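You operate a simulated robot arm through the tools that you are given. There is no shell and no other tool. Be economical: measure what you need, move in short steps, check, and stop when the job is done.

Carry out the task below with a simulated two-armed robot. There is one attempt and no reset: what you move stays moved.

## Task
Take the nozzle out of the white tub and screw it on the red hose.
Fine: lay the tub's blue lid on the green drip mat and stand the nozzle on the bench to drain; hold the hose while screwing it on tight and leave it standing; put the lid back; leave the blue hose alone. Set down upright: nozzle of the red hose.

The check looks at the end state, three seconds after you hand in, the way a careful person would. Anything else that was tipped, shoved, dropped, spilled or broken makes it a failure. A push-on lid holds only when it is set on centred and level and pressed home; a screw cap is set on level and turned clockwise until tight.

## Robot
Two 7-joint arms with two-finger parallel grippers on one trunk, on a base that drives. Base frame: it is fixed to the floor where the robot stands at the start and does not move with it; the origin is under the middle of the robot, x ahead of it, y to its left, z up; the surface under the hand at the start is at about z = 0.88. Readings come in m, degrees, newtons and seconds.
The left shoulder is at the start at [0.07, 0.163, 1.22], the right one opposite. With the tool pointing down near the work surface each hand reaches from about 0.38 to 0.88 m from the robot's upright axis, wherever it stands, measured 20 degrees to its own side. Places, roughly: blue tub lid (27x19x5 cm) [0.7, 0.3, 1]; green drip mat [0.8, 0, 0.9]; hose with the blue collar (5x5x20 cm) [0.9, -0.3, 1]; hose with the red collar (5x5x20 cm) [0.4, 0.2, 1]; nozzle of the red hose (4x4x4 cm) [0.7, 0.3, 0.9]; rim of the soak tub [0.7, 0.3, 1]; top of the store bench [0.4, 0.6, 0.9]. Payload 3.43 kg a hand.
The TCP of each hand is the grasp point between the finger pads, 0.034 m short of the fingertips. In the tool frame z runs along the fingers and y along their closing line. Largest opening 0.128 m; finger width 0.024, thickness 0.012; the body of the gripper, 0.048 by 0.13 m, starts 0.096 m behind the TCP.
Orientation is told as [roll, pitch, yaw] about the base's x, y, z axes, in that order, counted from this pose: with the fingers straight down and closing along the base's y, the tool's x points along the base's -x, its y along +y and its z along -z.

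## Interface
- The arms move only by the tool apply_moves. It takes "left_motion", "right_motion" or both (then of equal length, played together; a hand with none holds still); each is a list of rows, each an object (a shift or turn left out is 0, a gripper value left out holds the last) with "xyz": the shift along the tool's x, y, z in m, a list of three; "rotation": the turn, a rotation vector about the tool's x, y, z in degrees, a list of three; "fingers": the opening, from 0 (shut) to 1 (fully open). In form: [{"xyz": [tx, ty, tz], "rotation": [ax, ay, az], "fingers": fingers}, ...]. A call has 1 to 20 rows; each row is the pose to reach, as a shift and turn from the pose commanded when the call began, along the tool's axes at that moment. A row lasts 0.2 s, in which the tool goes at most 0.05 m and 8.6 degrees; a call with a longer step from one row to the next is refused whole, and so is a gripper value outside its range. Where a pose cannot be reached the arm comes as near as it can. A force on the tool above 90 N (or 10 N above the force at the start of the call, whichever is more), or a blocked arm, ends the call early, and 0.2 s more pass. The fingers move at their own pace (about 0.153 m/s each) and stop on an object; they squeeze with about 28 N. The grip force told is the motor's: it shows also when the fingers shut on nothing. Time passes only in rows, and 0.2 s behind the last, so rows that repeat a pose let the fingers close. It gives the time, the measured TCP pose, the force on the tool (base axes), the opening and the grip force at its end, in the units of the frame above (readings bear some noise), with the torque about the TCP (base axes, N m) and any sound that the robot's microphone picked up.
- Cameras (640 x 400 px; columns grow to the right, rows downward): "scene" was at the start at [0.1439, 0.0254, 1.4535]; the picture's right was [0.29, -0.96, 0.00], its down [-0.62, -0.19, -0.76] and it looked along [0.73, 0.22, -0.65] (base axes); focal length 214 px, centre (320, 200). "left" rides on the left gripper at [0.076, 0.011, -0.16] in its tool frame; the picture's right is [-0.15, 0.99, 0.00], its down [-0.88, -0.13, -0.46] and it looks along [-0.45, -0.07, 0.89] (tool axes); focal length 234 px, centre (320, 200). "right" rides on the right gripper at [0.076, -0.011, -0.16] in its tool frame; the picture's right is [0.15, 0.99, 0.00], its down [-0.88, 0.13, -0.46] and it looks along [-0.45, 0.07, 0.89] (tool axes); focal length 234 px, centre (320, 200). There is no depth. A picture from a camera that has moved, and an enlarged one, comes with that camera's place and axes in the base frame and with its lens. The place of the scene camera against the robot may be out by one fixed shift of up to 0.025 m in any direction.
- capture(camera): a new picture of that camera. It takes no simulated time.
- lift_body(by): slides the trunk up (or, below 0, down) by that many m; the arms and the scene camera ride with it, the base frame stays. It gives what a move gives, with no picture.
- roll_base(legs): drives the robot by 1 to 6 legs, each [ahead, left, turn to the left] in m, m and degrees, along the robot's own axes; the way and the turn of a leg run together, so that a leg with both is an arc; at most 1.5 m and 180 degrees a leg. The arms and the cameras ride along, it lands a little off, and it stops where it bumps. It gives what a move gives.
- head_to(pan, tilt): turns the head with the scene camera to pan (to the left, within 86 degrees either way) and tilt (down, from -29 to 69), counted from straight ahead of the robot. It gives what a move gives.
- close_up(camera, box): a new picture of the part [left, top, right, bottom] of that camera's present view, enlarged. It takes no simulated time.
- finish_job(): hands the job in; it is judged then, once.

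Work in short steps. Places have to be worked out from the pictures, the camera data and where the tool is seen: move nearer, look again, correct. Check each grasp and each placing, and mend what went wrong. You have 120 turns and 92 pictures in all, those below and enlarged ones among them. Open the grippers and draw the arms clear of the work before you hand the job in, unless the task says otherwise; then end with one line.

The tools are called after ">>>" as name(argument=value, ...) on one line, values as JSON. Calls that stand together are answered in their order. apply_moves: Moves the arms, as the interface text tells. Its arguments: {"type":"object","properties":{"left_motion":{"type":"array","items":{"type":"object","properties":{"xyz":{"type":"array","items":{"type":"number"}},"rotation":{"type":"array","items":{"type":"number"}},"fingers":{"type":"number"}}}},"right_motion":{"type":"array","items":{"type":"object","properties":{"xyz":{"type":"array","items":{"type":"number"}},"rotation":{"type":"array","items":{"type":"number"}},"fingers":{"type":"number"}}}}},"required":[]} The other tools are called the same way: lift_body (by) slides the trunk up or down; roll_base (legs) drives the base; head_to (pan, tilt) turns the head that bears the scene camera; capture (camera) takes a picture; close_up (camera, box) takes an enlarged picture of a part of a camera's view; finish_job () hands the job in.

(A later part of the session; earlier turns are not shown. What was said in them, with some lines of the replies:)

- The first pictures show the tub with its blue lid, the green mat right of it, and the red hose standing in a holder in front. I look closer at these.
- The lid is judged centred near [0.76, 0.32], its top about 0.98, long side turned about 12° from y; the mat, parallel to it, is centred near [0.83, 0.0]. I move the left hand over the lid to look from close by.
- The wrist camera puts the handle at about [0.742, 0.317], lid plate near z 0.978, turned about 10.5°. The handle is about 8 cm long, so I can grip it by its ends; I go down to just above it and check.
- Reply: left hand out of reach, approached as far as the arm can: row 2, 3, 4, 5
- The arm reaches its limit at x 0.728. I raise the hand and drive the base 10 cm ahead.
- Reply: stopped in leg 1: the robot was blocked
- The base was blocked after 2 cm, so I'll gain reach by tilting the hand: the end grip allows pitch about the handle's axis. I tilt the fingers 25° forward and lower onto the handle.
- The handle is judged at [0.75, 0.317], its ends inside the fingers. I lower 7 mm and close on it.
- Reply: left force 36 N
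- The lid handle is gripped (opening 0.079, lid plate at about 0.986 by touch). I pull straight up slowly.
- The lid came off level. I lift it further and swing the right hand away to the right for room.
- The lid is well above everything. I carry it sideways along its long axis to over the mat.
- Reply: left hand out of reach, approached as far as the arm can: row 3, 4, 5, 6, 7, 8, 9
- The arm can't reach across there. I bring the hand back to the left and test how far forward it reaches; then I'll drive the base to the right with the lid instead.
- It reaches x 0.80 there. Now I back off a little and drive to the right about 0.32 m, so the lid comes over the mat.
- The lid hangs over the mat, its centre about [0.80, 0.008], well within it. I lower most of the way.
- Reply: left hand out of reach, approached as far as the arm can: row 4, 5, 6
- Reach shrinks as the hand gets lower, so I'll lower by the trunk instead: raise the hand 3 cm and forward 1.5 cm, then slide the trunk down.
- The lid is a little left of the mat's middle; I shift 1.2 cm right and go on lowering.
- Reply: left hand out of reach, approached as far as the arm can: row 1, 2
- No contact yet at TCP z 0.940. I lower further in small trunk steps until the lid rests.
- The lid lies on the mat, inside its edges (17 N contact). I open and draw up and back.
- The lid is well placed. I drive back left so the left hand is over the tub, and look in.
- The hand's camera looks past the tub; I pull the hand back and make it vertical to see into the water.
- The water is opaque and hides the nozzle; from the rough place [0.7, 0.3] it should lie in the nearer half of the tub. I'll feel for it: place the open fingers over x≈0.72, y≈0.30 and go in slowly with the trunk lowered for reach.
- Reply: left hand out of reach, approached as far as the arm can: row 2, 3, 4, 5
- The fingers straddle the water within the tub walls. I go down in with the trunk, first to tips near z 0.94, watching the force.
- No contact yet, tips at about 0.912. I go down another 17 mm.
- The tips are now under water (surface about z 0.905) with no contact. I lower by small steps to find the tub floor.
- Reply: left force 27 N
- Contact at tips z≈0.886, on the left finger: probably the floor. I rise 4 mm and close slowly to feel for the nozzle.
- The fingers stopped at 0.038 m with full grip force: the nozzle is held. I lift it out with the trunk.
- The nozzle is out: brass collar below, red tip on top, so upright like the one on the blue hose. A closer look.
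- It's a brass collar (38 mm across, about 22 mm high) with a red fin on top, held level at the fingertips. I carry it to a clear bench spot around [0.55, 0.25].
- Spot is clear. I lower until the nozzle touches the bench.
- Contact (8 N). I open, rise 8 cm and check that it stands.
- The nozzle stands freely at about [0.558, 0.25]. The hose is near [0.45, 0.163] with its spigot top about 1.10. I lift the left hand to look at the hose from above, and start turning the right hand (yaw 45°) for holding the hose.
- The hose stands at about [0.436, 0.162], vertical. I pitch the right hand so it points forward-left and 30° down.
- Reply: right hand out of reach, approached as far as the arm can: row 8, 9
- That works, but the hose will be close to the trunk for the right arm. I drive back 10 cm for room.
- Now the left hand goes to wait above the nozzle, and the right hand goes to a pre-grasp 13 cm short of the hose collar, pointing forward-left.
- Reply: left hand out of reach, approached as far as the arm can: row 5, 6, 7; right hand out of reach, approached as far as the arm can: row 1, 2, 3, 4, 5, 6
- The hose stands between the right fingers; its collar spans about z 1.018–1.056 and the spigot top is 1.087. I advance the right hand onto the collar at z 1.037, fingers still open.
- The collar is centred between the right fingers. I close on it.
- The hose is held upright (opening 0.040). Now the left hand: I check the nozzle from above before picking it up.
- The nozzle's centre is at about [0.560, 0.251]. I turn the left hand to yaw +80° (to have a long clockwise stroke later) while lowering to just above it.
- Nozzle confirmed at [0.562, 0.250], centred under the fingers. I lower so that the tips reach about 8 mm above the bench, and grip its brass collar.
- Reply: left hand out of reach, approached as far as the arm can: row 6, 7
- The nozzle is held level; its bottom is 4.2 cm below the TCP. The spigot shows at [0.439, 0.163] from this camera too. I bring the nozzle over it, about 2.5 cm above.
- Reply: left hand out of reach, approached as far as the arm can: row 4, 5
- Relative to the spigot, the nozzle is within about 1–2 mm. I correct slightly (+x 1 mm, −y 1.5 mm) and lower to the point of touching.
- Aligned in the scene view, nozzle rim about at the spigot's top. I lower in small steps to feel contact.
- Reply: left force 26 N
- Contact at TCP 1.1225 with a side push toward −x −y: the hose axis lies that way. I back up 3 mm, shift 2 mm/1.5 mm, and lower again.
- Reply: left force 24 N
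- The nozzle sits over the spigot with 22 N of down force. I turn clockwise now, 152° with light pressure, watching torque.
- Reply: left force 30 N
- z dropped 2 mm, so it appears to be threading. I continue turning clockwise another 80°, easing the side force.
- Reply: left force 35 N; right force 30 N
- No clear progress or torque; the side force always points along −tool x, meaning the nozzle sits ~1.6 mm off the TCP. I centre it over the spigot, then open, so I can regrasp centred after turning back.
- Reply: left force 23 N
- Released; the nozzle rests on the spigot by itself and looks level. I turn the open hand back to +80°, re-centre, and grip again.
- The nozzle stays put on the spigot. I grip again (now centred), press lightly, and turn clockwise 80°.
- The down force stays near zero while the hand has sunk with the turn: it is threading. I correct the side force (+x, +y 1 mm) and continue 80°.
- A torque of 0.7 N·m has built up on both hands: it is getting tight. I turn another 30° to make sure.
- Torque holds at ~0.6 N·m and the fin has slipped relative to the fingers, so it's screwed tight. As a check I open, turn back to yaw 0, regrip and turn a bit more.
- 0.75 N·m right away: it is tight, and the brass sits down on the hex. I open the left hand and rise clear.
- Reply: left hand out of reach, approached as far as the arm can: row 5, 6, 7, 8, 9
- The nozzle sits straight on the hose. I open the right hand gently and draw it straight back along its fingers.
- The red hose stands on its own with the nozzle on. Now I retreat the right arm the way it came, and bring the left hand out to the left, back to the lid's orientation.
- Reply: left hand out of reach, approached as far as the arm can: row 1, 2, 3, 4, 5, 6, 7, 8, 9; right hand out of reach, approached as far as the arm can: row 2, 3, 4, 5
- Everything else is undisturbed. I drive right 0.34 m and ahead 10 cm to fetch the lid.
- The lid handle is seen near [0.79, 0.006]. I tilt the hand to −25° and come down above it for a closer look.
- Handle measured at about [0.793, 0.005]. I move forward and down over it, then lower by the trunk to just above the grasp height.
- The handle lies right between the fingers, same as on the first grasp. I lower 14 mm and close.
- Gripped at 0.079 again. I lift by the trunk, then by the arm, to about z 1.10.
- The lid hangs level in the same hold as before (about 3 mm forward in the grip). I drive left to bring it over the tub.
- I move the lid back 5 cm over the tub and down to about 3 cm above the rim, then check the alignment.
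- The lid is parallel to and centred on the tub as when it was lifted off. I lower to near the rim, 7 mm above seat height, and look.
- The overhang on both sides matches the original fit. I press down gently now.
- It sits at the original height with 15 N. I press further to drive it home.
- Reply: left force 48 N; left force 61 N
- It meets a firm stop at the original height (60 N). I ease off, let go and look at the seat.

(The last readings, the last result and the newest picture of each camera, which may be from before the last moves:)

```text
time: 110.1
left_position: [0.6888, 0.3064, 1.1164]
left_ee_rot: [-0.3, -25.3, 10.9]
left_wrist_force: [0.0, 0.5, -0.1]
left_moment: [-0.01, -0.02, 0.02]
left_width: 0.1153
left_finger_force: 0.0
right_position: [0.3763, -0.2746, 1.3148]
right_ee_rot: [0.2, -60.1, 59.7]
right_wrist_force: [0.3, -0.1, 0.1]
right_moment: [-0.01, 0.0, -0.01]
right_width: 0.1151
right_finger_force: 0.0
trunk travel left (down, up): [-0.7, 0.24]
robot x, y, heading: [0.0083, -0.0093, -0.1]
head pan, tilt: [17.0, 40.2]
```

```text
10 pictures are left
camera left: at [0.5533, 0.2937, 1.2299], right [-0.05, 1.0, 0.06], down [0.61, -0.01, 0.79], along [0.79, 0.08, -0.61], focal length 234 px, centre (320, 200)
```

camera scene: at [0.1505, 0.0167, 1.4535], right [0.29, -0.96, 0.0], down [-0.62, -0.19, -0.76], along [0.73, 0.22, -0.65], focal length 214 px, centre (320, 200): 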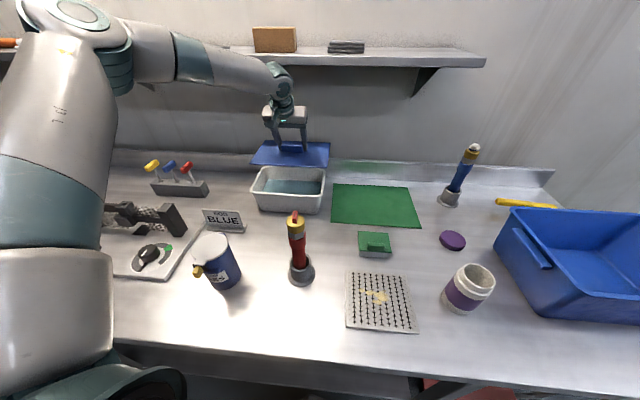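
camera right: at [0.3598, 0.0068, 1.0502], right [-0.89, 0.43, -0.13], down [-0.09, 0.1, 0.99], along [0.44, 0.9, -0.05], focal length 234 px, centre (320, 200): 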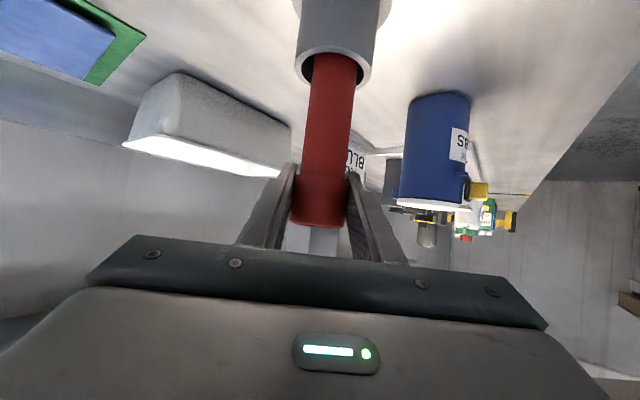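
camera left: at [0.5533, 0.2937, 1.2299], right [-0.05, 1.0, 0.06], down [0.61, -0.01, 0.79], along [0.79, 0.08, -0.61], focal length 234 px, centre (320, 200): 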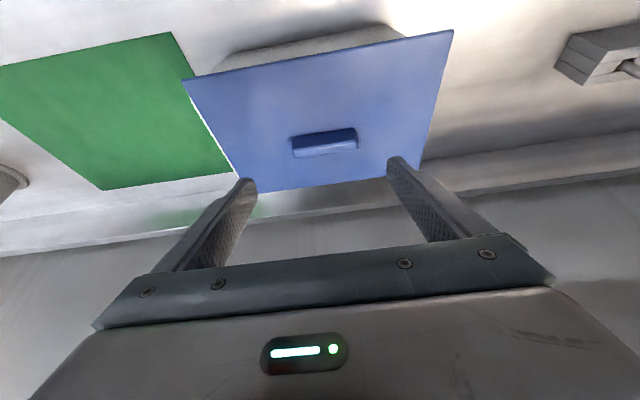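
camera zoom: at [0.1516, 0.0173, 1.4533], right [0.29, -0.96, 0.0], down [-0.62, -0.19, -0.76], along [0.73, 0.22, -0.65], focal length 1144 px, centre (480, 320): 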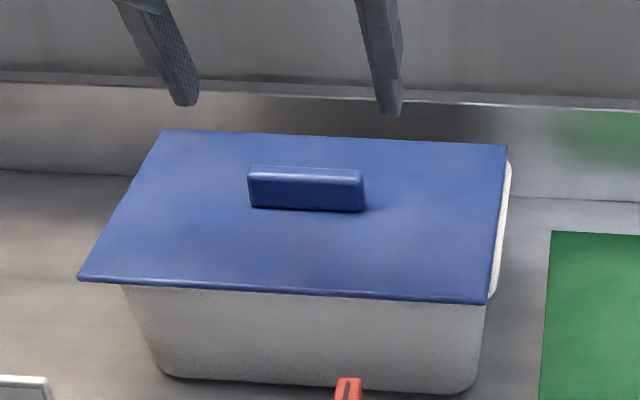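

On release the left fingertip dragged the lid about 9 mm to the left: the right rim shows. I regrip the handle, this time with the tips a few mm above the plate.

>>> apply_moves(left_motion=[{"xyz": [-0.0235, 0.004, 0.01]}, {"xyz": [-0.0465, 0.0076, 0.0217]}, {"xyz": [-0.034, 0.0076, 0.0485]}, {"xyz": [-0.0215, 0.0076, 0.0753]}, {"xyz": [-0.0089, 0.0076, 0.1022]}, {"xyz": [-0.0089, 0.0076, 0.1022]}])

>>> close_up(camera="left", box=[160, 60, 480, 260])

```text
time: 111.5
left_position: [0.7389, 0.3226, 1.0298]
left_ee_rot: [-0.3, -25.6, 11.0]
left_wrist_force: [-0.2, 0.0, 0.0]
left_moment: [-0.03, -0.03, 0.01]
left_width: 0.1152
left_finger_force: 0.1
right_position: [0.3739, -0.2762, 1.3163]
right_ee_rot: [0.1, -60.1, 59.8]
right_wrist_force: [-0.3, 0.5, -0.2]
right_moment: [-0.03, 0.03, 0.02]
right_width: 0.1151
right_finger_force: 0.1
trunk travel left (down, up): [-0.7, 0.24]
robot x, y, heading: [0.0088, -0.0062, -0.0]
head pan, tilt: [17.0, 40.2]
```

```text
2.00 times, centred on (320, 160) of left
camera zoom: at [0.6025, 0.3093, 1.1423], right [-0.06, 1.0, 0.06], down [0.61, -0.01, 0.79], along [0.79, 0.08, -0.61], focal length 468 px, centre (320, 280)
```

zoom: 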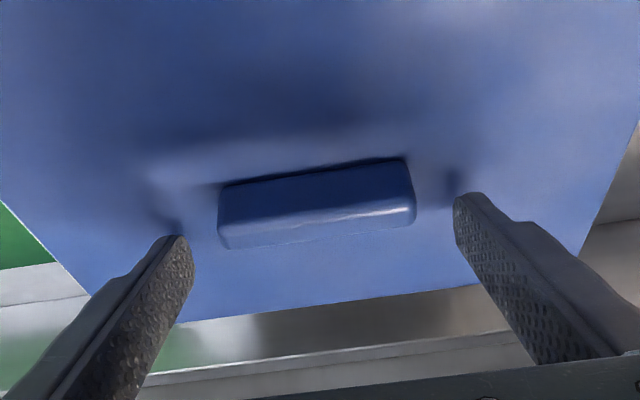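

The handle is between the fingers, but about 4–5 mm nearer than in the original grip; it must go about 5 mm forward and 7 mm right. I step back 4 mm, grip, and lift the lid a few mm.

>>> apply_moves(left_motion=[{"xyz": [0.0036, 0, -0.0017], "fingers": 0.9}, {"xyz": [0.0036, 0, -0.0017], "fingers": 0.6}, {"xyz": [0.0036, 0, -0.0017], "fingers": 0.3}, {"xyz": [0.0036, 0, -0.0017], "fingers": 0.2}, {"xyz": [0.0036, 0, -0.0017], "fingers": 0.2}])

>>> apply_moves(left_motion=[{"xyz": [-0.0034, 0, -0.0073]}, {"xyz": [-0.0034, 0, -0.0073]}])

```text
time: 112.7
left_position: [0.7349, 0.3227, 1.0288]
left_ee_rot: [-0.2, -25.5, 10.9]
left_wrist_force: [0.8, 0.4, 0.4]
left_moment: [0.04, -0.02, -0.01]
left_width: 0.0791
left_finger_force: 28.1
right_position: [0.3754, -0.2754, 1.3151]
right_ee_rot: [0.1, -60.1, 59.7]
right_wrist_force: [1.2, 0.2, -0.6]
right_moment: [-0.02, 0.02, -0.01]
right_width: 0.1151
right_finger_force: 0.1
trunk travel left (down, up): [-0.7, 0.24]
robot x, y, heading: [0.0052, -0.0057, -0.2]
head pan, tilt: [17.0, 40.2]
```

```text
time: 113.3
left_position: [0.7344, 0.3219, 1.0364]
left_ee_rot: [-0.3, -25.4, 10.9]
left_wrist_force: [0.0, 0.9, -1.0]
left_moment: [0.0, 0.03, 0.01]
left_width: 0.0793
left_finger_force: 27.6
right_position: [0.375, -0.274, 1.3148]
right_ee_rot: [0.2, -60.1, 59.7]
right_wrist_force: [-0.3, 0.4, 0.7]
right_moment: [0.01, -0.01, -0.02]
right_width: 0.1151
right_finger_force: 0.1
trunk travel left (down, up): [-0.7, 0.24]
robot x, y, heading: [0.005, -0.0052, -0.1]
head pan, tilt: [17.0, 40.2]
```

Lifted with no resistance. I shift it forward 4.5 mm and right 6 mm and compare with the original fit.

>>> apply_moves(left_motion=[{"xyz": [-0.003, -0.0067, 0.0014]}, {"xyz": [-0.003, -0.0067, 0.0014]}])

>>> close_up(camera="scene", box=[230, 130, 350, 220])

```text
time: 113.9
left_position: [0.7377, 0.3152, 1.038]
left_ee_rot: [-0.3, -25.4, 11.0]
left_wrist_force: [0.0, -0.5, 0.5]
left_moment: [-0.02, -0.02, 0.01]
left_width: 0.0793
left_finger_force: 28.1
right_position: [0.3745, -0.2746, 1.3146]
right_ee_rot: [0.1, -60.1, 59.8]
right_wrist_force: [0.3, 0.9, -0.3]
right_moment: [0.05, -0.03, 0.0]
right_width: 0.1152
right_finger_force: 0.0
trunk travel left (down, up): [-0.7, 0.24]
robot x, y, heading: [0.0053, -0.0072, -0.1]
head pan, tilt: [17.0, 40.2]
```

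```text
4.44 times, centred on (290, 175) of scene
camera zoom: at [0.1504, 0.0176, 1.4535], right [0.29, -0.96, 0.0], down [-0.62, -0.19, -0.76], along [0.73, 0.22, -0.65], focal length 953 px, centre (453, 311)
```

zoom: 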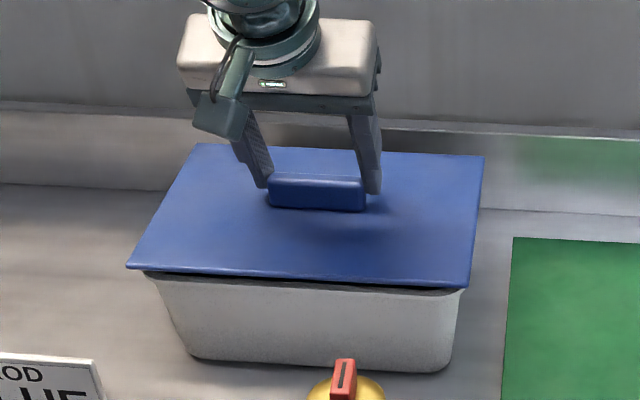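

Left/right overhang now matches the original fit to within a millimetre. I lower it on with slight pressure.

>>> apply_moves(left_motion=[{"xyz": [0.0008, 0.0005, 0.0049]}, {"xyz": [0.003, 0.0005, 0.009]}, {"xyz": [0.0045, 0.0005, 0.0122]}, {"xyz": [0.0045, 0.0005, 0.0122]}])

```text
time: 114.9
left_position: [0.7389, 0.3177, 1.028]
left_ee_rot: [-0.4, -25.9, 10.9]
left_wrist_force: [6.3, 4.9, 23.7]
left_moment: [0.5, 0.04, 0.13]
left_width: 0.0795
left_finger_force: 27.8
right_position: [0.3725, -0.2752, 1.3163]
right_ee_rot: [0.0, -60.2, 60.0]
right_wrist_force: [-0.5, -0.6, 0.6]
right_moment: [-0.01, 0.03, -0.02]
right_width: 0.1154
right_finger_force: 0.0
trunk travel left (down, up): [-0.7, 0.24]
robot x, y, heading: [0.0056, -0.006, -0.3]
head pan, tilt: [17.0, 40.2]
```

The lid rests at its seat. I ease the pressure to zero, open with the tips clear of the plate, and rise.

>>> apply_moves(left_motion=[{"xyz": [-0.001, 0, -0.0022]}, {"xyz": [-0.001, 0, -0.0022]}])

>>> apply_moves(left_motion=[{"fingers": 0.7}, {"fingers": 0.8}, {"fingers": 0.8}, {"xyz": [-0.0127, 0, -0.0272]}, {"xyz": [-0.0254, 0, -0.0544]}, {"xyz": [-0.0254, 0, -0.0544]}])

>>> close_up(camera="scene", box=[230, 130, 350, 220])

```text
time: 115.5
left_position: [0.7384, 0.3168, 1.0284]
left_ee_rot: [-0.3, -25.6, 10.9]
left_wrist_force: [6.4, 3.5, 19.5]
left_moment: [0.23, -0.56, 0.01]
left_width: 0.0792
left_finger_force: 28.1
right_position: [0.3724, -0.2759, 1.3168]
right_ee_rot: [0.0, -60.2, 59.8]
right_wrist_force: [0.1, -0.2, 0.4]
right_moment: [-0.03, 0.0, 0.01]
right_width: 0.1152
right_finger_force: 0.1
trunk travel left (down, up): [-0.7, 0.24]
robot x, y, heading: [0.0068, -0.0073, -0.1]
head pan, tilt: [17.0, 40.2]
```

```text
time: 116.9
left_position: [0.74, 0.3175, 1.0881]
left_ee_rot: [-0.3, -25.4, 10.8]
left_wrist_force: [-0.6, -0.2, -0.3]
left_moment: [0.02, 0.03, -0.01]
left_width: 0.1025
left_finger_force: 0.1
right_position: [0.375, -0.2745, 1.3165]
right_ee_rot: [0.2, -60.1, 59.7]
right_wrist_force: [-0.4, -0.6, 0.7]
right_moment: [-0.03, 0.01, 0.0]
right_width: 0.1151
right_finger_force: 0.1
trunk travel left (down, up): [-0.7, 0.24]
robot x, y, heading: [0.0053, -0.008, -0.1]
head pan, tilt: [17.0, 40.2]
```

```text
4.44 times, centred on (290, 175) of scene
camera zoom: at [0.1512, 0.0177, 1.4534], right [0.29, -0.96, 0.0], down [-0.62, -0.19, -0.76], along [0.73, 0.22, -0.65], focal length 953 px, centre (453, 311)
```

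zoom: 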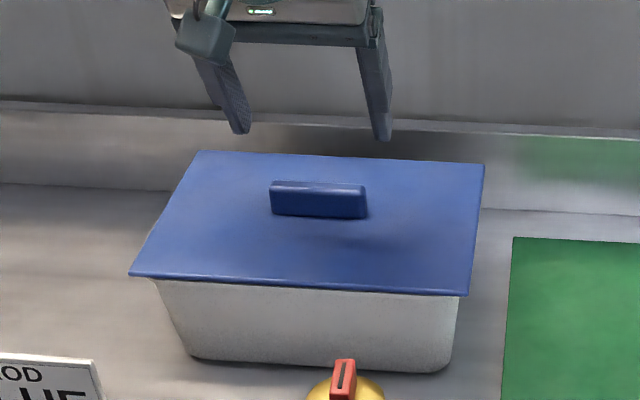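

The lid lies centred and level again, overhang as at the start. Now I shut the fingers and press it home from above on the handle's middle; first down to just over the handle.

>>> apply_moves(left_motion=[{"fingers": 0.2}, {"fingers": 0}, {"fingers": 0}, {"fingers": 0}, {"xyz": [-0.001, 0, 0.01]}, {"xyz": [0.005, 0, 0.025]}, {"xyz": [0.011, 0, 0.0389]}, {"xyz": [0.011, 0, 0.0389]}])

>>> close_up(camera="scene", box=[230, 130, 350, 220])

```text
time: 118.7
left_position: [0.7448, 0.3182, 1.0474]
left_ee_rot: [-0.3, -25.4, 10.9]
left_wrist_force: [-0.5, -0.4, -0.5]
left_moment: [0.03, 0.02, 0.0]
left_width: 0.0001
left_finger_force: 28.1
right_position: [0.3756, -0.2756, 1.3164]
right_ee_rot: [0.1, -60.1, 59.8]
right_wrist_force: [0.0, -0.2, 0.1]
right_moment: [-0.02, -0.01, -0.01]
right_width: 0.1151
right_finger_force: 0.0
trunk travel left (down, up): [-0.7, 0.24]
robot x, y, heading: [0.0075, -0.0049, 0.1]
head pan, tilt: [17.0, 40.2]
```

```text
4.44 times, centred on (290, 175) of scene
camera zoom: at [0.1502, 0.0173, 1.4535], right [0.29, -0.96, 0.0], down [-0.62, -0.19, -0.76], along [0.73, 0.22, -0.65], focal length 953 px, centre (453, 311)
```

zoom: 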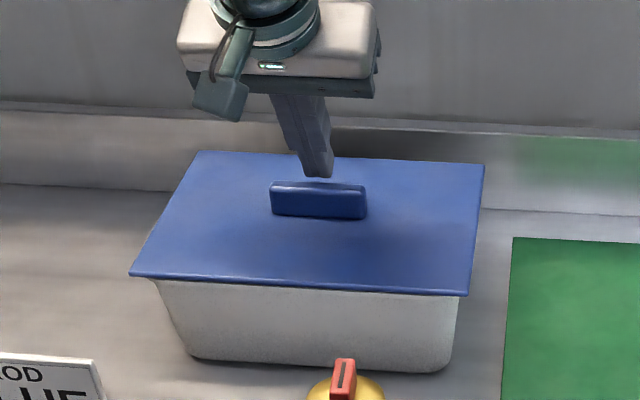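

The closed tips are just over the middle of the handle. I press down in steps.

>>> apply_moves(left_motion=[{"xyz": [0.0013, 0, 0.0027]}, {"xyz": [0.0025, 0, 0.0054]}, {"xyz": [0.0038, 0, 0.0082]}, {"xyz": [0.0051, 0, 0.0109]}, {"xyz": [0.0051, 0, 0.0109]}])

```text
time: 119.9
left_position: [0.746, 0.3186, 1.0345]
left_ee_rot: [-0.4, -25.3, 10.9]
left_wrist_force: [-0.8, -0.5, 0.6]
left_moment: [0.0, 0.04, -0.03]
left_width: 0.0002
left_finger_force: 27.9
right_position: [0.3738, -0.2744, 1.3151]
right_ee_rot: [0.1, -60.1, 59.7]
right_wrist_force: [0.3, 0.4, 0.5]
right_moment: [0.0, 0.01, -0.01]
right_width: 0.1151
right_finger_force: 0.0
trunk travel left (down, up): [-0.7, 0.24]
robot x, y, heading: [0.0084, -0.0051, -0.1]
head pan, tilt: [17.0, 40.2]
```

No contact yet; I go on down.

>>> apply_moves(left_motion=[{"xyz": [0.0013, 0, 0.0027]}, {"xyz": [0.0025, 0, 0.0054]}, {"xyz": [0.0025, 0, 0.0054]}])

>>> close_up(camera="scene", box=[230, 130, 350, 220])

```text
time: 120.7
left_position: [0.7451, 0.3186, 1.0274]
left_ee_rot: [-0.3, -25.4, 10.8]
left_wrist_force: [0.9, 0.5, -0.5]
left_moment: [0.0, -0.02, 0.01]
left_width: 0.0002
left_finger_force: 27.6
right_position: [0.3751, -0.2758, 1.3145]
right_ee_rot: [0.1, -60.1, 59.7]
right_wrist_force: [-0.7, -0.4, -0.7]
right_moment: [0.0, -0.02, -0.02]
right_width: 0.1152
right_finger_force: 0.1
trunk travel left (down, up): [-0.7, 0.24]
robot x, y, heading: [0.0018, -0.0042, -0.1]
head pan, tilt: [17.0, 40.2]
```

```text
4.44 times, centred on (290, 175) of scene
camera zoom: at [0.1505, 0.0174, 1.4534], right [0.29, -0.96, 0.0], down [-0.62, -0.19, -0.76], along [0.73, 0.22, -0.65], focal length 953 px, centre (453, 311)
```

zoom: 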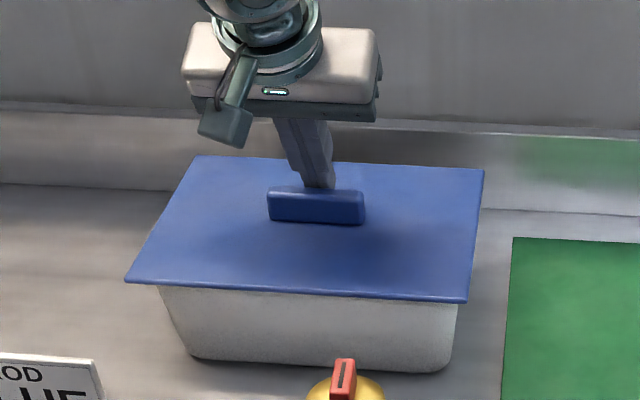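

The tips slid down behind the handle and pushed the lid about 7 mm toward me, so I must reset it. I rise, open, and go back over the handle to measure it.

>>> apply_moves(left_motion=[{"xyz": [-0.0106, 0, -0.0227]}, {"xyz": [-0.0212, 0, -0.0453], "fingers": 0.5}, {"xyz": [-0.0121, 0, -0.0496], "fingers": 0.9}, {"xyz": [-0.0121, 0, -0.0496], "fingers": 0.9}, {"xyz": [0.0, 0, -0.0242], "rotation": [-0.4, 0, 0]}, {"xyz": [0.0095, 0, -0.0038], "rotation": [-0.4, 0, 0]}, {"xyz": [0.0095, 0, -0.0038], "rotation": [-0.4, 0, 0]}])

>>> close_up(camera="left", box=[160, 60, 480, 260])

```text
time: 122.3
left_position: [0.735, 0.3156, 1.0296]
left_ee_rot: [0.0, -25.3, 10.9]
left_wrist_force: [-0.2, 0.0, 0.0]
left_moment: [0.01, 0.01, -0.03]
left_width: 0.1152
left_finger_force: 0.1
right_position: [0.3728, -0.2749, 1.3154]
right_ee_rot: [0.1, -60.2, 59.8]
right_wrist_force: [-0.2, 0.3, 0.3]
right_moment: [-0.02, -0.02, 0.03]
right_width: 0.1153
right_finger_force: 0.0
trunk travel left (down, up): [-0.7, 0.24]
robot x, y, heading: [0.0083, -0.0043, 0.0]
head pan, tilt: [17.0, 40.2]
```

```text
2.00 times, centred on (320, 160) of left
camera zoom: at [0.5995, 0.301, 1.1415], right [-0.06, 1.0, 0.06], down [0.61, -0.02, 0.79], along [0.79, 0.08, -0.61], focal length 468 px, centre (320, 280)
```

zoom: 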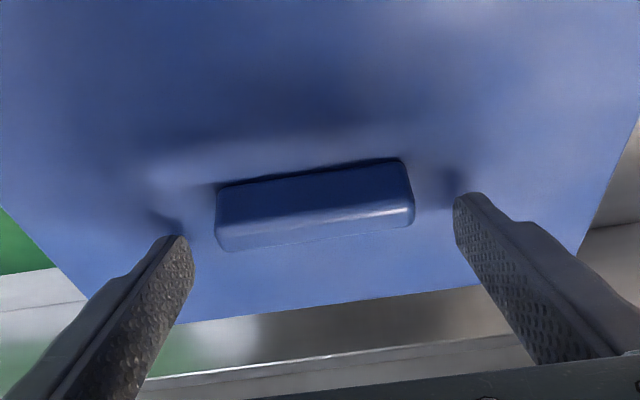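

Same view as before: the lid's handle is now about 9 mm short in x and 1 mm in y of its original place. I grip, lift 8 mm, and shift it by that much.

>>> apply_moves(left_motion=[{"xyz": [0.0055, 0, 0.0024], "fingers": 0.9}, {"xyz": [0.0055, 0, 0.0024], "fingers": 0.6}, {"xyz": [0.0055, 0, 0.0024], "fingers": 0.3}, {"xyz": [0.0055, 0, 0.0024], "fingers": 0.2}, {"xyz": [0.0055, 0, 0.0024], "fingers": 0.2}, {"xyz": [0.0021, 0, -0.0048]}, {"xyz": [-0.0062, -0.0003, -0.001]}, {"xyz": [-0.0062, -0.0003, -0.001]}])

```text
time: 124.1
left_position: [0.7405, 0.3166, 1.0322]
left_ee_rot: [0.1, -25.4, 10.9]
left_wrist_force: [0.2, -0.1, -0.4]
left_moment: [-0.01, 0.01, -0.03]
left_width: 0.0792
left_finger_force: 28.3
right_position: [0.3747, -0.2752, 1.3152]
right_ee_rot: [0.1, -60.1, 59.9]
right_wrist_force: [0.2, -0.2, 0.4]
right_moment: [0.02, -0.01, 0.0]
right_width: 0.1152
right_finger_force: 0.0
trunk travel left (down, up): [-0.7, 0.24]
robot x, y, heading: [0.0047, -0.0081, -0.1]
head pan, tilt: [17.0, 40.2]
```

TCP is at [0.7405, 0.3166], where the original grip was. I lower and press.

>>> apply_moves(left_motion=[{"xyz": [0.0017, 0, 0.0036]}, {"xyz": [0.003, 0, 0.0065]}, {"xyz": [0.0046, 0, 0.01]}, {"xyz": [0.0063, 0, 0.0136]}, {"xyz": [0.0063, 0, 0.0136]}])

```text
time: 125.3
left_position: [0.7402, 0.316, 1.0222]
left_ee_rot: [-0.1, -25.9, 10.9]
left_wrist_force: [4.5, 5.7, 31.4]
left_moment: [0.24, 0.01, 0.2]
left_width: 0.0797
left_finger_force: 28.0
right_position: [0.3713, -0.2751, 1.3156]
right_ee_rot: [0.0, -60.2, 59.9]
right_wrist_force: [0.0, 0.0, -0.4]
right_moment: [-0.02, 0.01, -0.01]
right_width: 0.1154
right_finger_force: 0.2
trunk travel left (down, up): [-0.7, 0.24]
robot x, y, heading: [0.0057, -0.0102, -0.2]
head pan, tilt: [17.0, 40.2]
```

The load is well balanced now (31 N, little moment). I press harder, to about 70 N.

>>> apply_moves(left_motion=[{"xyz": [0.0013, 0, 0.0027]}, {"xyz": [0.0025, 0, 0.0054]}, {"xyz": [0.0036, 0, 0.0077]}, {"xyz": [0.0036, 0, 0.0077]}])

```text
time: 126.3
left_position: [0.7391, 0.317, 1.0217]
left_ee_rot: [0.0, -26.7, 11.0]
left_wrist_force: [6.4, 13.6, 65.1]
left_moment: [0.51, 0.02, -0.87]
left_width: 0.0794
left_finger_force: 28.2
right_position: [0.3677, -0.2774, 1.3192]
right_ee_rot: [-0.4, -60.4, 60.2]
right_wrist_force: [0.7, -0.3, 0.1]
right_moment: [-0.01, 0.01, 0.03]
right_width: 0.1153
right_finger_force: 0.0
trunk travel left (down, up): [-0.7, 0.24]
robot x, y, heading: [0.0045, -0.0057, -0.1]
head pan, tilt: [17.0, 40.2]
```

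65 N. Now I ease off to near zero and read the force.

>>> apply_moves(left_motion=[{"xyz": [-0.0025, 0, -0.0054]}, {"xyz": [-0.0051, 0, -0.0109]}, {"xyz": [-0.0051, 0, -0.0109]}])

```text
time: 127.1
left_position: [0.7381, 0.3162, 1.0217]
left_ee_rot: [0.1, -25.5, 10.9]
left_wrist_force: [6.2, 2.4, 23.0]
left_moment: [-0.31, -0.86, 0.42]
left_width: 0.0795
left_finger_force: 28.1
right_position: [0.3726, -0.2756, 1.3159]
right_ee_rot: [0.0, -60.1, 60.1]
right_wrist_force: [0.8, -0.7, 0.4]
right_moment: [0.04, 0.0, 0.02]
right_width: 0.1151
right_finger_force: 0.0
trunk travel left (down, up): [-0.7, 0.24]
robot x, y, heading: [0.0066, -0.0099, 0.1]
head pan, tilt: [17.0, 40.2]
```

>>> apply_moves(left_motion=[{"xyz": [-0.001, 0, -0.0023]}, {"xyz": [-0.0015, 0, -0.0034]}, {"xyz": [-0.0015, 0, -0.0034]}])

```text
time: 127.9
left_position: [0.7385, 0.3175, 1.0223]
left_ee_rot: [0.3, -25.2, 10.8]
left_wrist_force: [-0.2, -1.1, -0.6]
left_moment: [-0.01, 0.06, 0.03]
left_width: 0.0793
left_finger_force: 28.0
right_position: [0.3737, -0.2745, 1.3149]
right_ee_rot: [0.1, -60.0, 59.7]
right_wrist_force: [0.0, -0.2, -0.7]
right_moment: [0.02, -0.02, 0.01]
right_width: 0.1154
right_finger_force: 0.2
trunk travel left (down, up): [-0.7, 0.24]
robot x, y, heading: [0.0053, -0.0073, 0.1]
head pan, tilt: [17.0, 40.2]
```

Force is zero now. I test whether it holds with a light 3 mm upward pull.

>>> apply_moves(left_motion=[{"xyz": [-0.0008, 0, -0.0018]}, {"xyz": [-0.0013, 0, -0.0027]}, {"xyz": [-0.0013, 0, -0.0027]}])

```text
time: 128.7
left_position: [0.7412, 0.3166, 1.0274]
left_ee_rot: [0.1, -25.4, 11.0]
left_wrist_force: [0.3, 0.5, -0.4]
left_moment: [-0.01, 0.02, -0.02]
left_width: 0.0793
left_finger_force: 27.8
right_position: [0.3742, -0.2734, 1.314]
right_ee_rot: [0.1, -60.2, 59.7]
right_wrist_force: [0.0, -0.2, 0.3]
right_moment: [0.01, -0.01, 0.03]
right_width: 0.1152
right_finger_force: 0.0
trunk travel left (down, up): [-0.7, 0.24]
robot x, y, heading: [0.0098, -0.0073, -0.3]
head pan, tilt: [17.0, 40.2]
```

It still lifts freely, so it isn't home. Rechecking: I had computed the original handle place with plate height 0.978 instead of 0.985; corrected, it was at x 0.734, so the lid is about 6 mm too far forward. I shift it back 6 mm, lower and press.

>>> apply_moves(left_motion=[{"xyz": [-0.0013, 0, -0.0027]}, {"xyz": [0.0043, 0.0012, -0.0053]}, {"xyz": [0.0043, 0.0012, -0.0053]}, {"xyz": [0.0065, 0.0012, -0.0005]}, {"xyz": [0.0085, 0.0012, 0.0038]}, {"xyz": [0.0102, 0.0012, 0.0075]}, {"xyz": [0.0102, 0.0012, 0.0075]}])

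```text
time: 130.3
left_position: [0.7344, 0.317, 1.0211]
left_ee_rot: [0.0, -26.0, 11.0]
left_wrist_force: [7.5, 6.7, 34.3]
left_moment: [0.24, 0.17, 0.21]
left_width: 0.0796
left_finger_force: 28.1
right_position: [0.372, -0.2753, 1.3163]
right_ee_rot: [0.0, -60.2, 60.0]
right_wrist_force: [0.3, 0.3, -0.3]
right_moment: [0.01, 0.0, 0.02]
right_width: 0.1152
right_finger_force: 0.0
trunk travel left (down, up): [-0.7, 0.24]
robot x, y, heading: [0.0068, -0.009, -0.1]
head pan, tilt: [17.0, 40.2]
```

>>> apply_moves(left_motion=[{"xyz": [0.0013, 0, 0.0027]}, {"xyz": [0.0025, 0, 0.0054]}, {"xyz": [0.0036, 0, 0.0077]}, {"xyz": [0.0044, 0, 0.0095]}, {"xyz": [0.0044, 0, 0.0095]}])

>>> apply_moves(left_motion=[{"xyz": [-0.0025, 0, -0.0054]}, {"xyz": [-0.0051, 0, -0.0109]}, {"xyz": [-0.0074, 0, -0.0159]}, {"xyz": [-0.0074, 0, -0.0159]}])

```text
time: 131.5
left_position: [0.7345, 0.3171, 1.022]
left_ee_rot: [-0.1, -26.9, 11.0]
left_wrist_force: [7.1, 14.0, 72.5]
left_moment: [0.97, 0.09, -0.48]
left_width: 0.0795
left_finger_force: 28.4
right_position: [0.3667, -0.2778, 1.3179]
right_ee_rot: [-0.5, -60.4, 60.3]
right_wrist_force: [0.0, -0.2, -0.3]
right_moment: [-0.03, 0.01, 0.0]
right_width: 0.1151
right_finger_force: 0.0
trunk travel left (down, up): [-0.7, 0.24]
robot x, y, heading: [0.0097, -0.0047, -0.4]
head pan, tilt: [17.0, 40.2]
```

```text
time: 132.5
left_position: [0.7334, 0.3142, 1.0211]
left_ee_rot: [0.1, -25.1, 10.9]
left_wrist_force: [3.0, -2.6, 11.9]
left_moment: [-0.63, -0.61, 0.39]
left_width: 0.0794
left_finger_force: 27.8
right_position: [0.3739, -0.2761, 1.3156]
right_ee_rot: [0.1, -60.2, 59.7]
right_wrist_force: [-0.4, 0.0, 0.3]
right_moment: [-0.01, 0.02, 0.04]
right_width: 0.115
right_finger_force: 0.0
trunk travel left (down, up): [-0.7, 0.24]
robot x, y, heading: [0.0074, -0.0056, -0.1]
head pan, tilt: [17.0, 40.2]
```

Pressed to 72 N and eased to 12 N. Now the pull test, a few mm up.

>>> apply_moves(left_motion=[{"xyz": [-0.0008, 0, -0.0018]}, {"xyz": [-0.0017, 0, -0.0036]}, {"xyz": [-0.0025, 0, -0.0054]}, {"xyz": [-0.0025, 0, -0.0054]}])

```text
time: 133.5
left_position: [0.735, 0.3162, 1.0281]
left_ee_rot: [0.0, -25.4, 10.9]
left_wrist_force: [0.7, -0.1, -1.7]
left_moment: [0.0, 0.0, 0.0]
left_width: 0.0793
left_finger_force: 28.4
right_position: [0.3746, -0.2746, 1.3153]
right_ee_rot: [0.1, -60.2, 59.7]
right_wrist_force: [0.8, -0.2, -0.6]
right_moment: [0.01, 0.03, 0.02]
right_width: 0.115
right_finger_force: 0.1
trunk travel left (down, up): [-0.7, 0.24]
robot x, y, heading: [0.0066, -0.0034, -0.0]
head pan, tilt: [17.0, 40.2]
```

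It lifts with just its weight, so this lid simply rests on the tub. I set it down again here with light force.

>>> apply_moves(left_motion=[{"xyz": [0.0013, 0, 0.0027]}, {"xyz": [0.0022, 0, 0.0048]}, {"xyz": [0.0028, 0, 0.006]}, {"xyz": [0.0028, 0, 0.006]}])

>>> close_up(camera="scene", box=[220, 130, 380, 230])

```text
time: 134.5
left_position: [0.7342, 0.3167, 1.0227]
left_ee_rot: [0.2, -25.5, 10.8]
left_wrist_force: [-0.8, 1.1, -0.1]
left_moment: [-0.09, 0.06, -0.02]
left_width: 0.079
left_finger_force: 27.9
right_position: [0.374, -0.2755, 1.3162]
right_ee_rot: [0.1, -60.1, 59.8]
right_wrist_force: [-0.2, 0.2, -0.8]
right_moment: [0.02, -0.01, -0.01]
right_width: 0.115
right_finger_force: 0.0
trunk travel left (down, up): [-0.7, 0.24]
robot x, y, heading: [0.0105, -0.0071, -0.3]
head pan, tilt: [17.0, 40.2]
```

```text
4.00 times, centred on (300, 180) of scene
camera zoom: at [0.1504, 0.0175, 1.4535], right [0.29, -0.96, 0.0], down [-0.62, -0.19, -0.76], along [0.73, 0.22, -0.65], focal length 858 px, centre (400, 280)
```

zoom: 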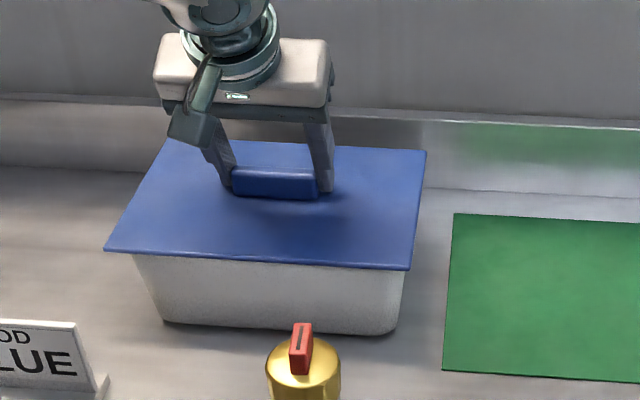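

Comparing lid corners and tub edges with the very first picture, the lid now sits about 4 mm left and 3 mm near of its original place. I lift slightly, correct by that, set down and press.

>>> apply_moves(left_motion=[{"xyz": [-0.002, 0, -0.0045]}, {"xyz": [-0.004, -0.0045, -0.0036]}, {"xyz": [-0.004, -0.0045, -0.0036]}, {"xyz": [-0.001, -0.0045, 0.0029]}, {"xyz": [0.002, -0.0045, 0.0094]}, {"xyz": [0.0045, -0.0045, 0.0148]}, {"xyz": [0.0045, -0.0045, 0.0148]}])

>>> apply_moves(left_motion=[{"xyz": [-0.0025, 0, -0.0054]}, {"xyz": [-0.0051, 0, -0.0109]}, {"xyz": [-0.0072, 0, -0.0154]}, {"xyz": [-0.0082, 0, -0.0177]}, {"xyz": [-0.0082, 0, -0.0177]}])

```text
time: 136.1
left_position: [0.7368, 0.3142, 1.0217]
left_ee_rot: [-0.1, -26.8, 11.0]
left_wrist_force: [7.7, 14.5, 67.2]
left_moment: [0.71, -0.05, -0.33]
left_width: 0.0795
left_finger_force: 28.0
right_position: [0.3673, -0.2757, 1.3184]
right_ee_rot: [-0.4, -60.5, 60.4]
right_wrist_force: [-0.6, -0.1, -0.5]
right_moment: [-0.01, -0.01, 0.0]
right_width: 0.115
right_finger_force: 0.0
trunk travel left (down, up): [-0.7, 0.24]
robot x, y, heading: [0.0088, -0.0052, -0.2]
head pan, tilt: [17.0, 40.2]
```

```text
time: 137.3
left_position: [0.7347, 0.3153, 1.0238]
left_ee_rot: [0.2, -25.2, 10.8]
left_wrist_force: [0.1, 0.4, -1.3]
left_moment: [0.01, 0.02, -0.04]
left_width: 0.0795
left_finger_force: 28.0
right_position: [0.3749, -0.2739, 1.3151]
right_ee_rot: [0.0, -60.2, 59.9]
right_wrist_force: [0.3, 0.0, 0.0]
right_moment: [0.03, 0.01, -0.04]
right_width: 0.1154
right_finger_force: 0.1
trunk travel left (down, up): [-0.7, 0.24]
robot x, y, heading: [0.0042, -0.0082, 0.0]
head pan, tilt: [17.0, 40.2]
```

No latch is felt; the lid is a loose one. I let it down the last 1–2 mm, open at zero load, and rise clear.

>>> apply_moves(left_motion=[{"xyz": [0.0008, 0, 0.0018]}, {"xyz": [0.0008, 0, 0.0018]}])

>>> apply_moves(left_motion=[{"fingers": 0.7}, {"fingers": 0.8}, {"fingers": 0.8}, {"xyz": [-0.0127, 0, -0.0272]}, {"xyz": [-0.0254, 0, -0.0544]}, {"xyz": [-0.0254, 0, -0.0544]}])

>>> close_up(camera="scene", box=[220, 130, 380, 230])

```text
time: 137.9
left_position: [0.7379, 0.3131, 1.0234]
left_ee_rot: [0.2, -25.3, 10.9]
left_wrist_force: [-0.1, 0.0, -1.6]
left_moment: [0.0, -0.01, 0.01]
left_width: 0.0791
left_finger_force: 27.9
right_position: [0.3746, -0.2745, 1.3153]
right_ee_rot: [0.1, -60.0, 59.7]
right_wrist_force: [0.0, 0.2, -0.3]
right_moment: [0.01, 0.0, -0.03]
right_width: 0.1154
right_finger_force: 0.1
trunk travel left (down, up): [-0.7, 0.24]
robot x, y, heading: [0.0094, -0.0068, 0.0]
head pan, tilt: [17.0, 40.2]
```

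```text
time: 139.3
left_position: [0.7385, 0.3128, 1.0832]
left_ee_rot: [0.2, -25.5, 11.0]
left_wrist_force: [-0.2, 0.4, 0.1]
left_moment: [0.01, 0.01, -0.02]
left_width: 0.1024
left_finger_force: 0.1
right_position: [0.3762, -0.2747, 1.3158]
right_ee_rot: [0.2, -60.1, 59.8]
right_wrist_force: [0.3, -0.1, 0.2]
right_moment: [-0.01, 0.02, -0.01]
right_width: 0.1152
right_finger_force: 0.1
trunk travel left (down, up): [-0.7, 0.24]
robot x, y, heading: [0.0045, -0.0102, -0.1]
head pan, tilt: [17.0, 40.2]
```

```text
4.00 times, centred on (300, 180) of scene
camera zoom: at [0.1511, 0.0177, 1.4534], right [0.29, -0.96, 0.0], down [-0.62, -0.19, -0.76], along [0.73, 0.22, -0.65], focal length 858 px, centre (400, 280)
```

zoom: 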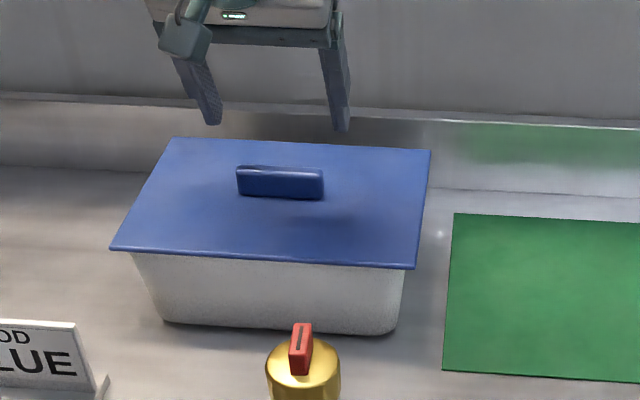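

The lid corners now agree with the very first picture to within 1–2 mm, level all round. I give it a last press home with the open fingers straddling the handle, straight down and straight up, without gripping.

>>> apply_moves(left_motion=[{"xyz": [0.0106, 0, 0.0227]}, {"xyz": [0.0212, 0, 0.0453]}, {"xyz": [0.0254, 0, 0.0544]}, {"xyz": [0.0275, 0, 0.0589]}, {"xyz": [0.0296, 0, 0.0634]}, {"xyz": [0.0308, 0, 0.0661]}, {"xyz": [0.0308, 0, 0.0661]}])

```text
time: 140.9
left_position: [0.7371, 0.3129, 1.0215]
left_ee_rot: [0.1, -26.3, 11.0]
left_wrist_force: [7.6, 7.0, 49.7]
left_moment: [0.49, -0.46, 0.07]
left_width: 0.1017
left_finger_force: 0.0
right_position: [0.3693, -0.2761, 1.3168]
right_ee_rot: [-0.2, -60.3, 60.2]
right_wrist_force: [-0.3, -0.7, 0.6]
right_moment: [0.02, -0.02, -0.01]
right_width: 0.1151
right_finger_force: 0.1
trunk travel left (down, up): [-0.7, 0.24]
robot x, y, heading: [0.009, -0.0087, -0.1]
head pan, tilt: [17.0, 40.2]
```

Even 50 N. A bit more, then straight up.

>>> apply_moves(left_motion=[{"xyz": [0.0011, 0, 0.0023]}, {"xyz": [0.0021, 0, 0.0045]}, {"xyz": [0.0021, 0, 0.0045]}, {"xyz": [-0.0021, 0, -0.0045]}, {"xyz": [-0.0063, 0, -0.0136]}, {"xyz": [-0.0148, 0, -0.0317]}, {"xyz": [-0.0275, 0, -0.0589]}, {"xyz": [-0.0402, 0, -0.0861]}, {"xyz": [-0.0402, 0, -0.0861]}])

>>> close_up(camera="scene", box=[220, 130, 380, 230])

```text
time: 142.9
left_position: [0.7365, 0.3128, 1.1063]
left_ee_rot: [0.1, -25.4, 10.9]
left_wrist_force: [-0.1, -0.9, -0.1]
left_moment: [-0.03, 0.01, 0.02]
left_width: 0.1022
left_finger_force: 0.2
right_position: [0.3745, -0.2743, 1.3156]
right_ee_rot: [0.2, -60.2, 59.7]
right_wrist_force: [0.4, -0.2, 0.0]
right_moment: [0.02, -0.01, 0.0]
right_width: 0.1153
right_finger_force: 0.0
trunk travel left (down, up): [-0.7, 0.24]
robot x, y, heading: [0.0078, -0.005, -0.1]
head pan, tilt: [17.0, 40.2]
```

```text
4.00 times, centred on (300, 180) of scene
camera zoom: at [0.1507, 0.0176, 1.4534], right [0.29, -0.96, 0.0], down [-0.62, -0.19, -0.76], along [0.73, 0.22, -0.65], focal length 858 px, centre (400, 280)
```

zoom: 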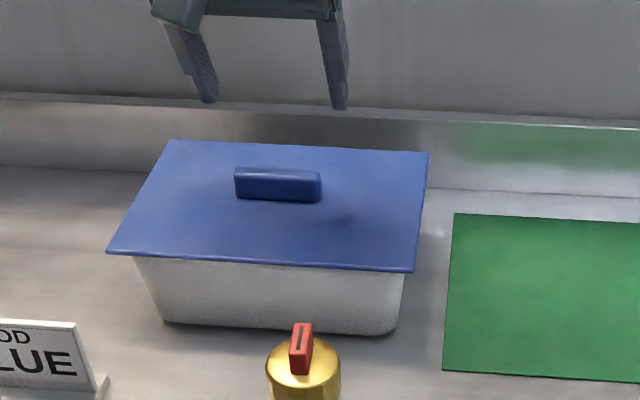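

The lid lies centred, level and down, like at the start. I draw the left arm up and back clear of the work.

>>> apply_moves(left_motion=[{"xyz": [-0.0169, 0, -0.0362]}, {"xyz": [-0.0338, 0, -0.0725]}, {"xyz": [-0.003, 0.015, -0.088]}, {"xyz": [0.028, 0.03, -0.1]}, {"xyz": [0.06, 0.05, -0.115]}, {"xyz": [0.06, 0.05, -0.115]}])

>>> capture(camera="scene")

```text
time: 144.3
left_position: [0.6264, 0.3419, 1.1835]
left_ee_rot: [0.1, -25.3, 10.9]
left_wrist_force: [-0.2, 0.2, -0.2]
left_moment: [0.01, 0.01, 0.0]
left_width: 0.102
left_finger_force: 0.0
right_position: [0.3762, -0.2745, 1.3151]
right_ee_rot: [0.2, -60.1, 59.7]
right_wrist_force: [-0.6, 0.7, -0.3]
right_moment: [0.06, 0.02, 0.03]
right_width: 0.115
right_finger_force: 0.1
trunk travel left (down, up): [-0.7, 0.24]
robot x, y, heading: [0.0054, -0.004, 0.2]
head pan, tilt: [17.0, 40.2]
```

```text
0 pictures are left
camera scene: at [0.1514, 0.017, 1.4534], right [0.29, -0.96, 0.0], down [-0.62, -0.19, -0.76], along [0.73, 0.22, -0.65], focal length 214 px, centre (320, 200)
```

scene: 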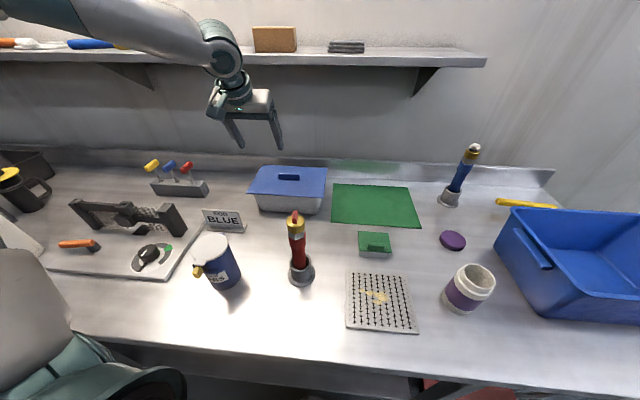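

The last picture shows the lid on the tub, the red hose standing with its nozzle on, the blue hose untouched, and the arms clear. I hand the job in.

>>> finish_job()

```text
The job is handed in.
```

The nozzle is screwed tight on the red hose, which stands upright in its holder. The blue lid is back on the tub, centred to within 2–3 mm of where it began and pressed down, but I never felt it click or catch. In a pull test before the last press it lifted off freely.
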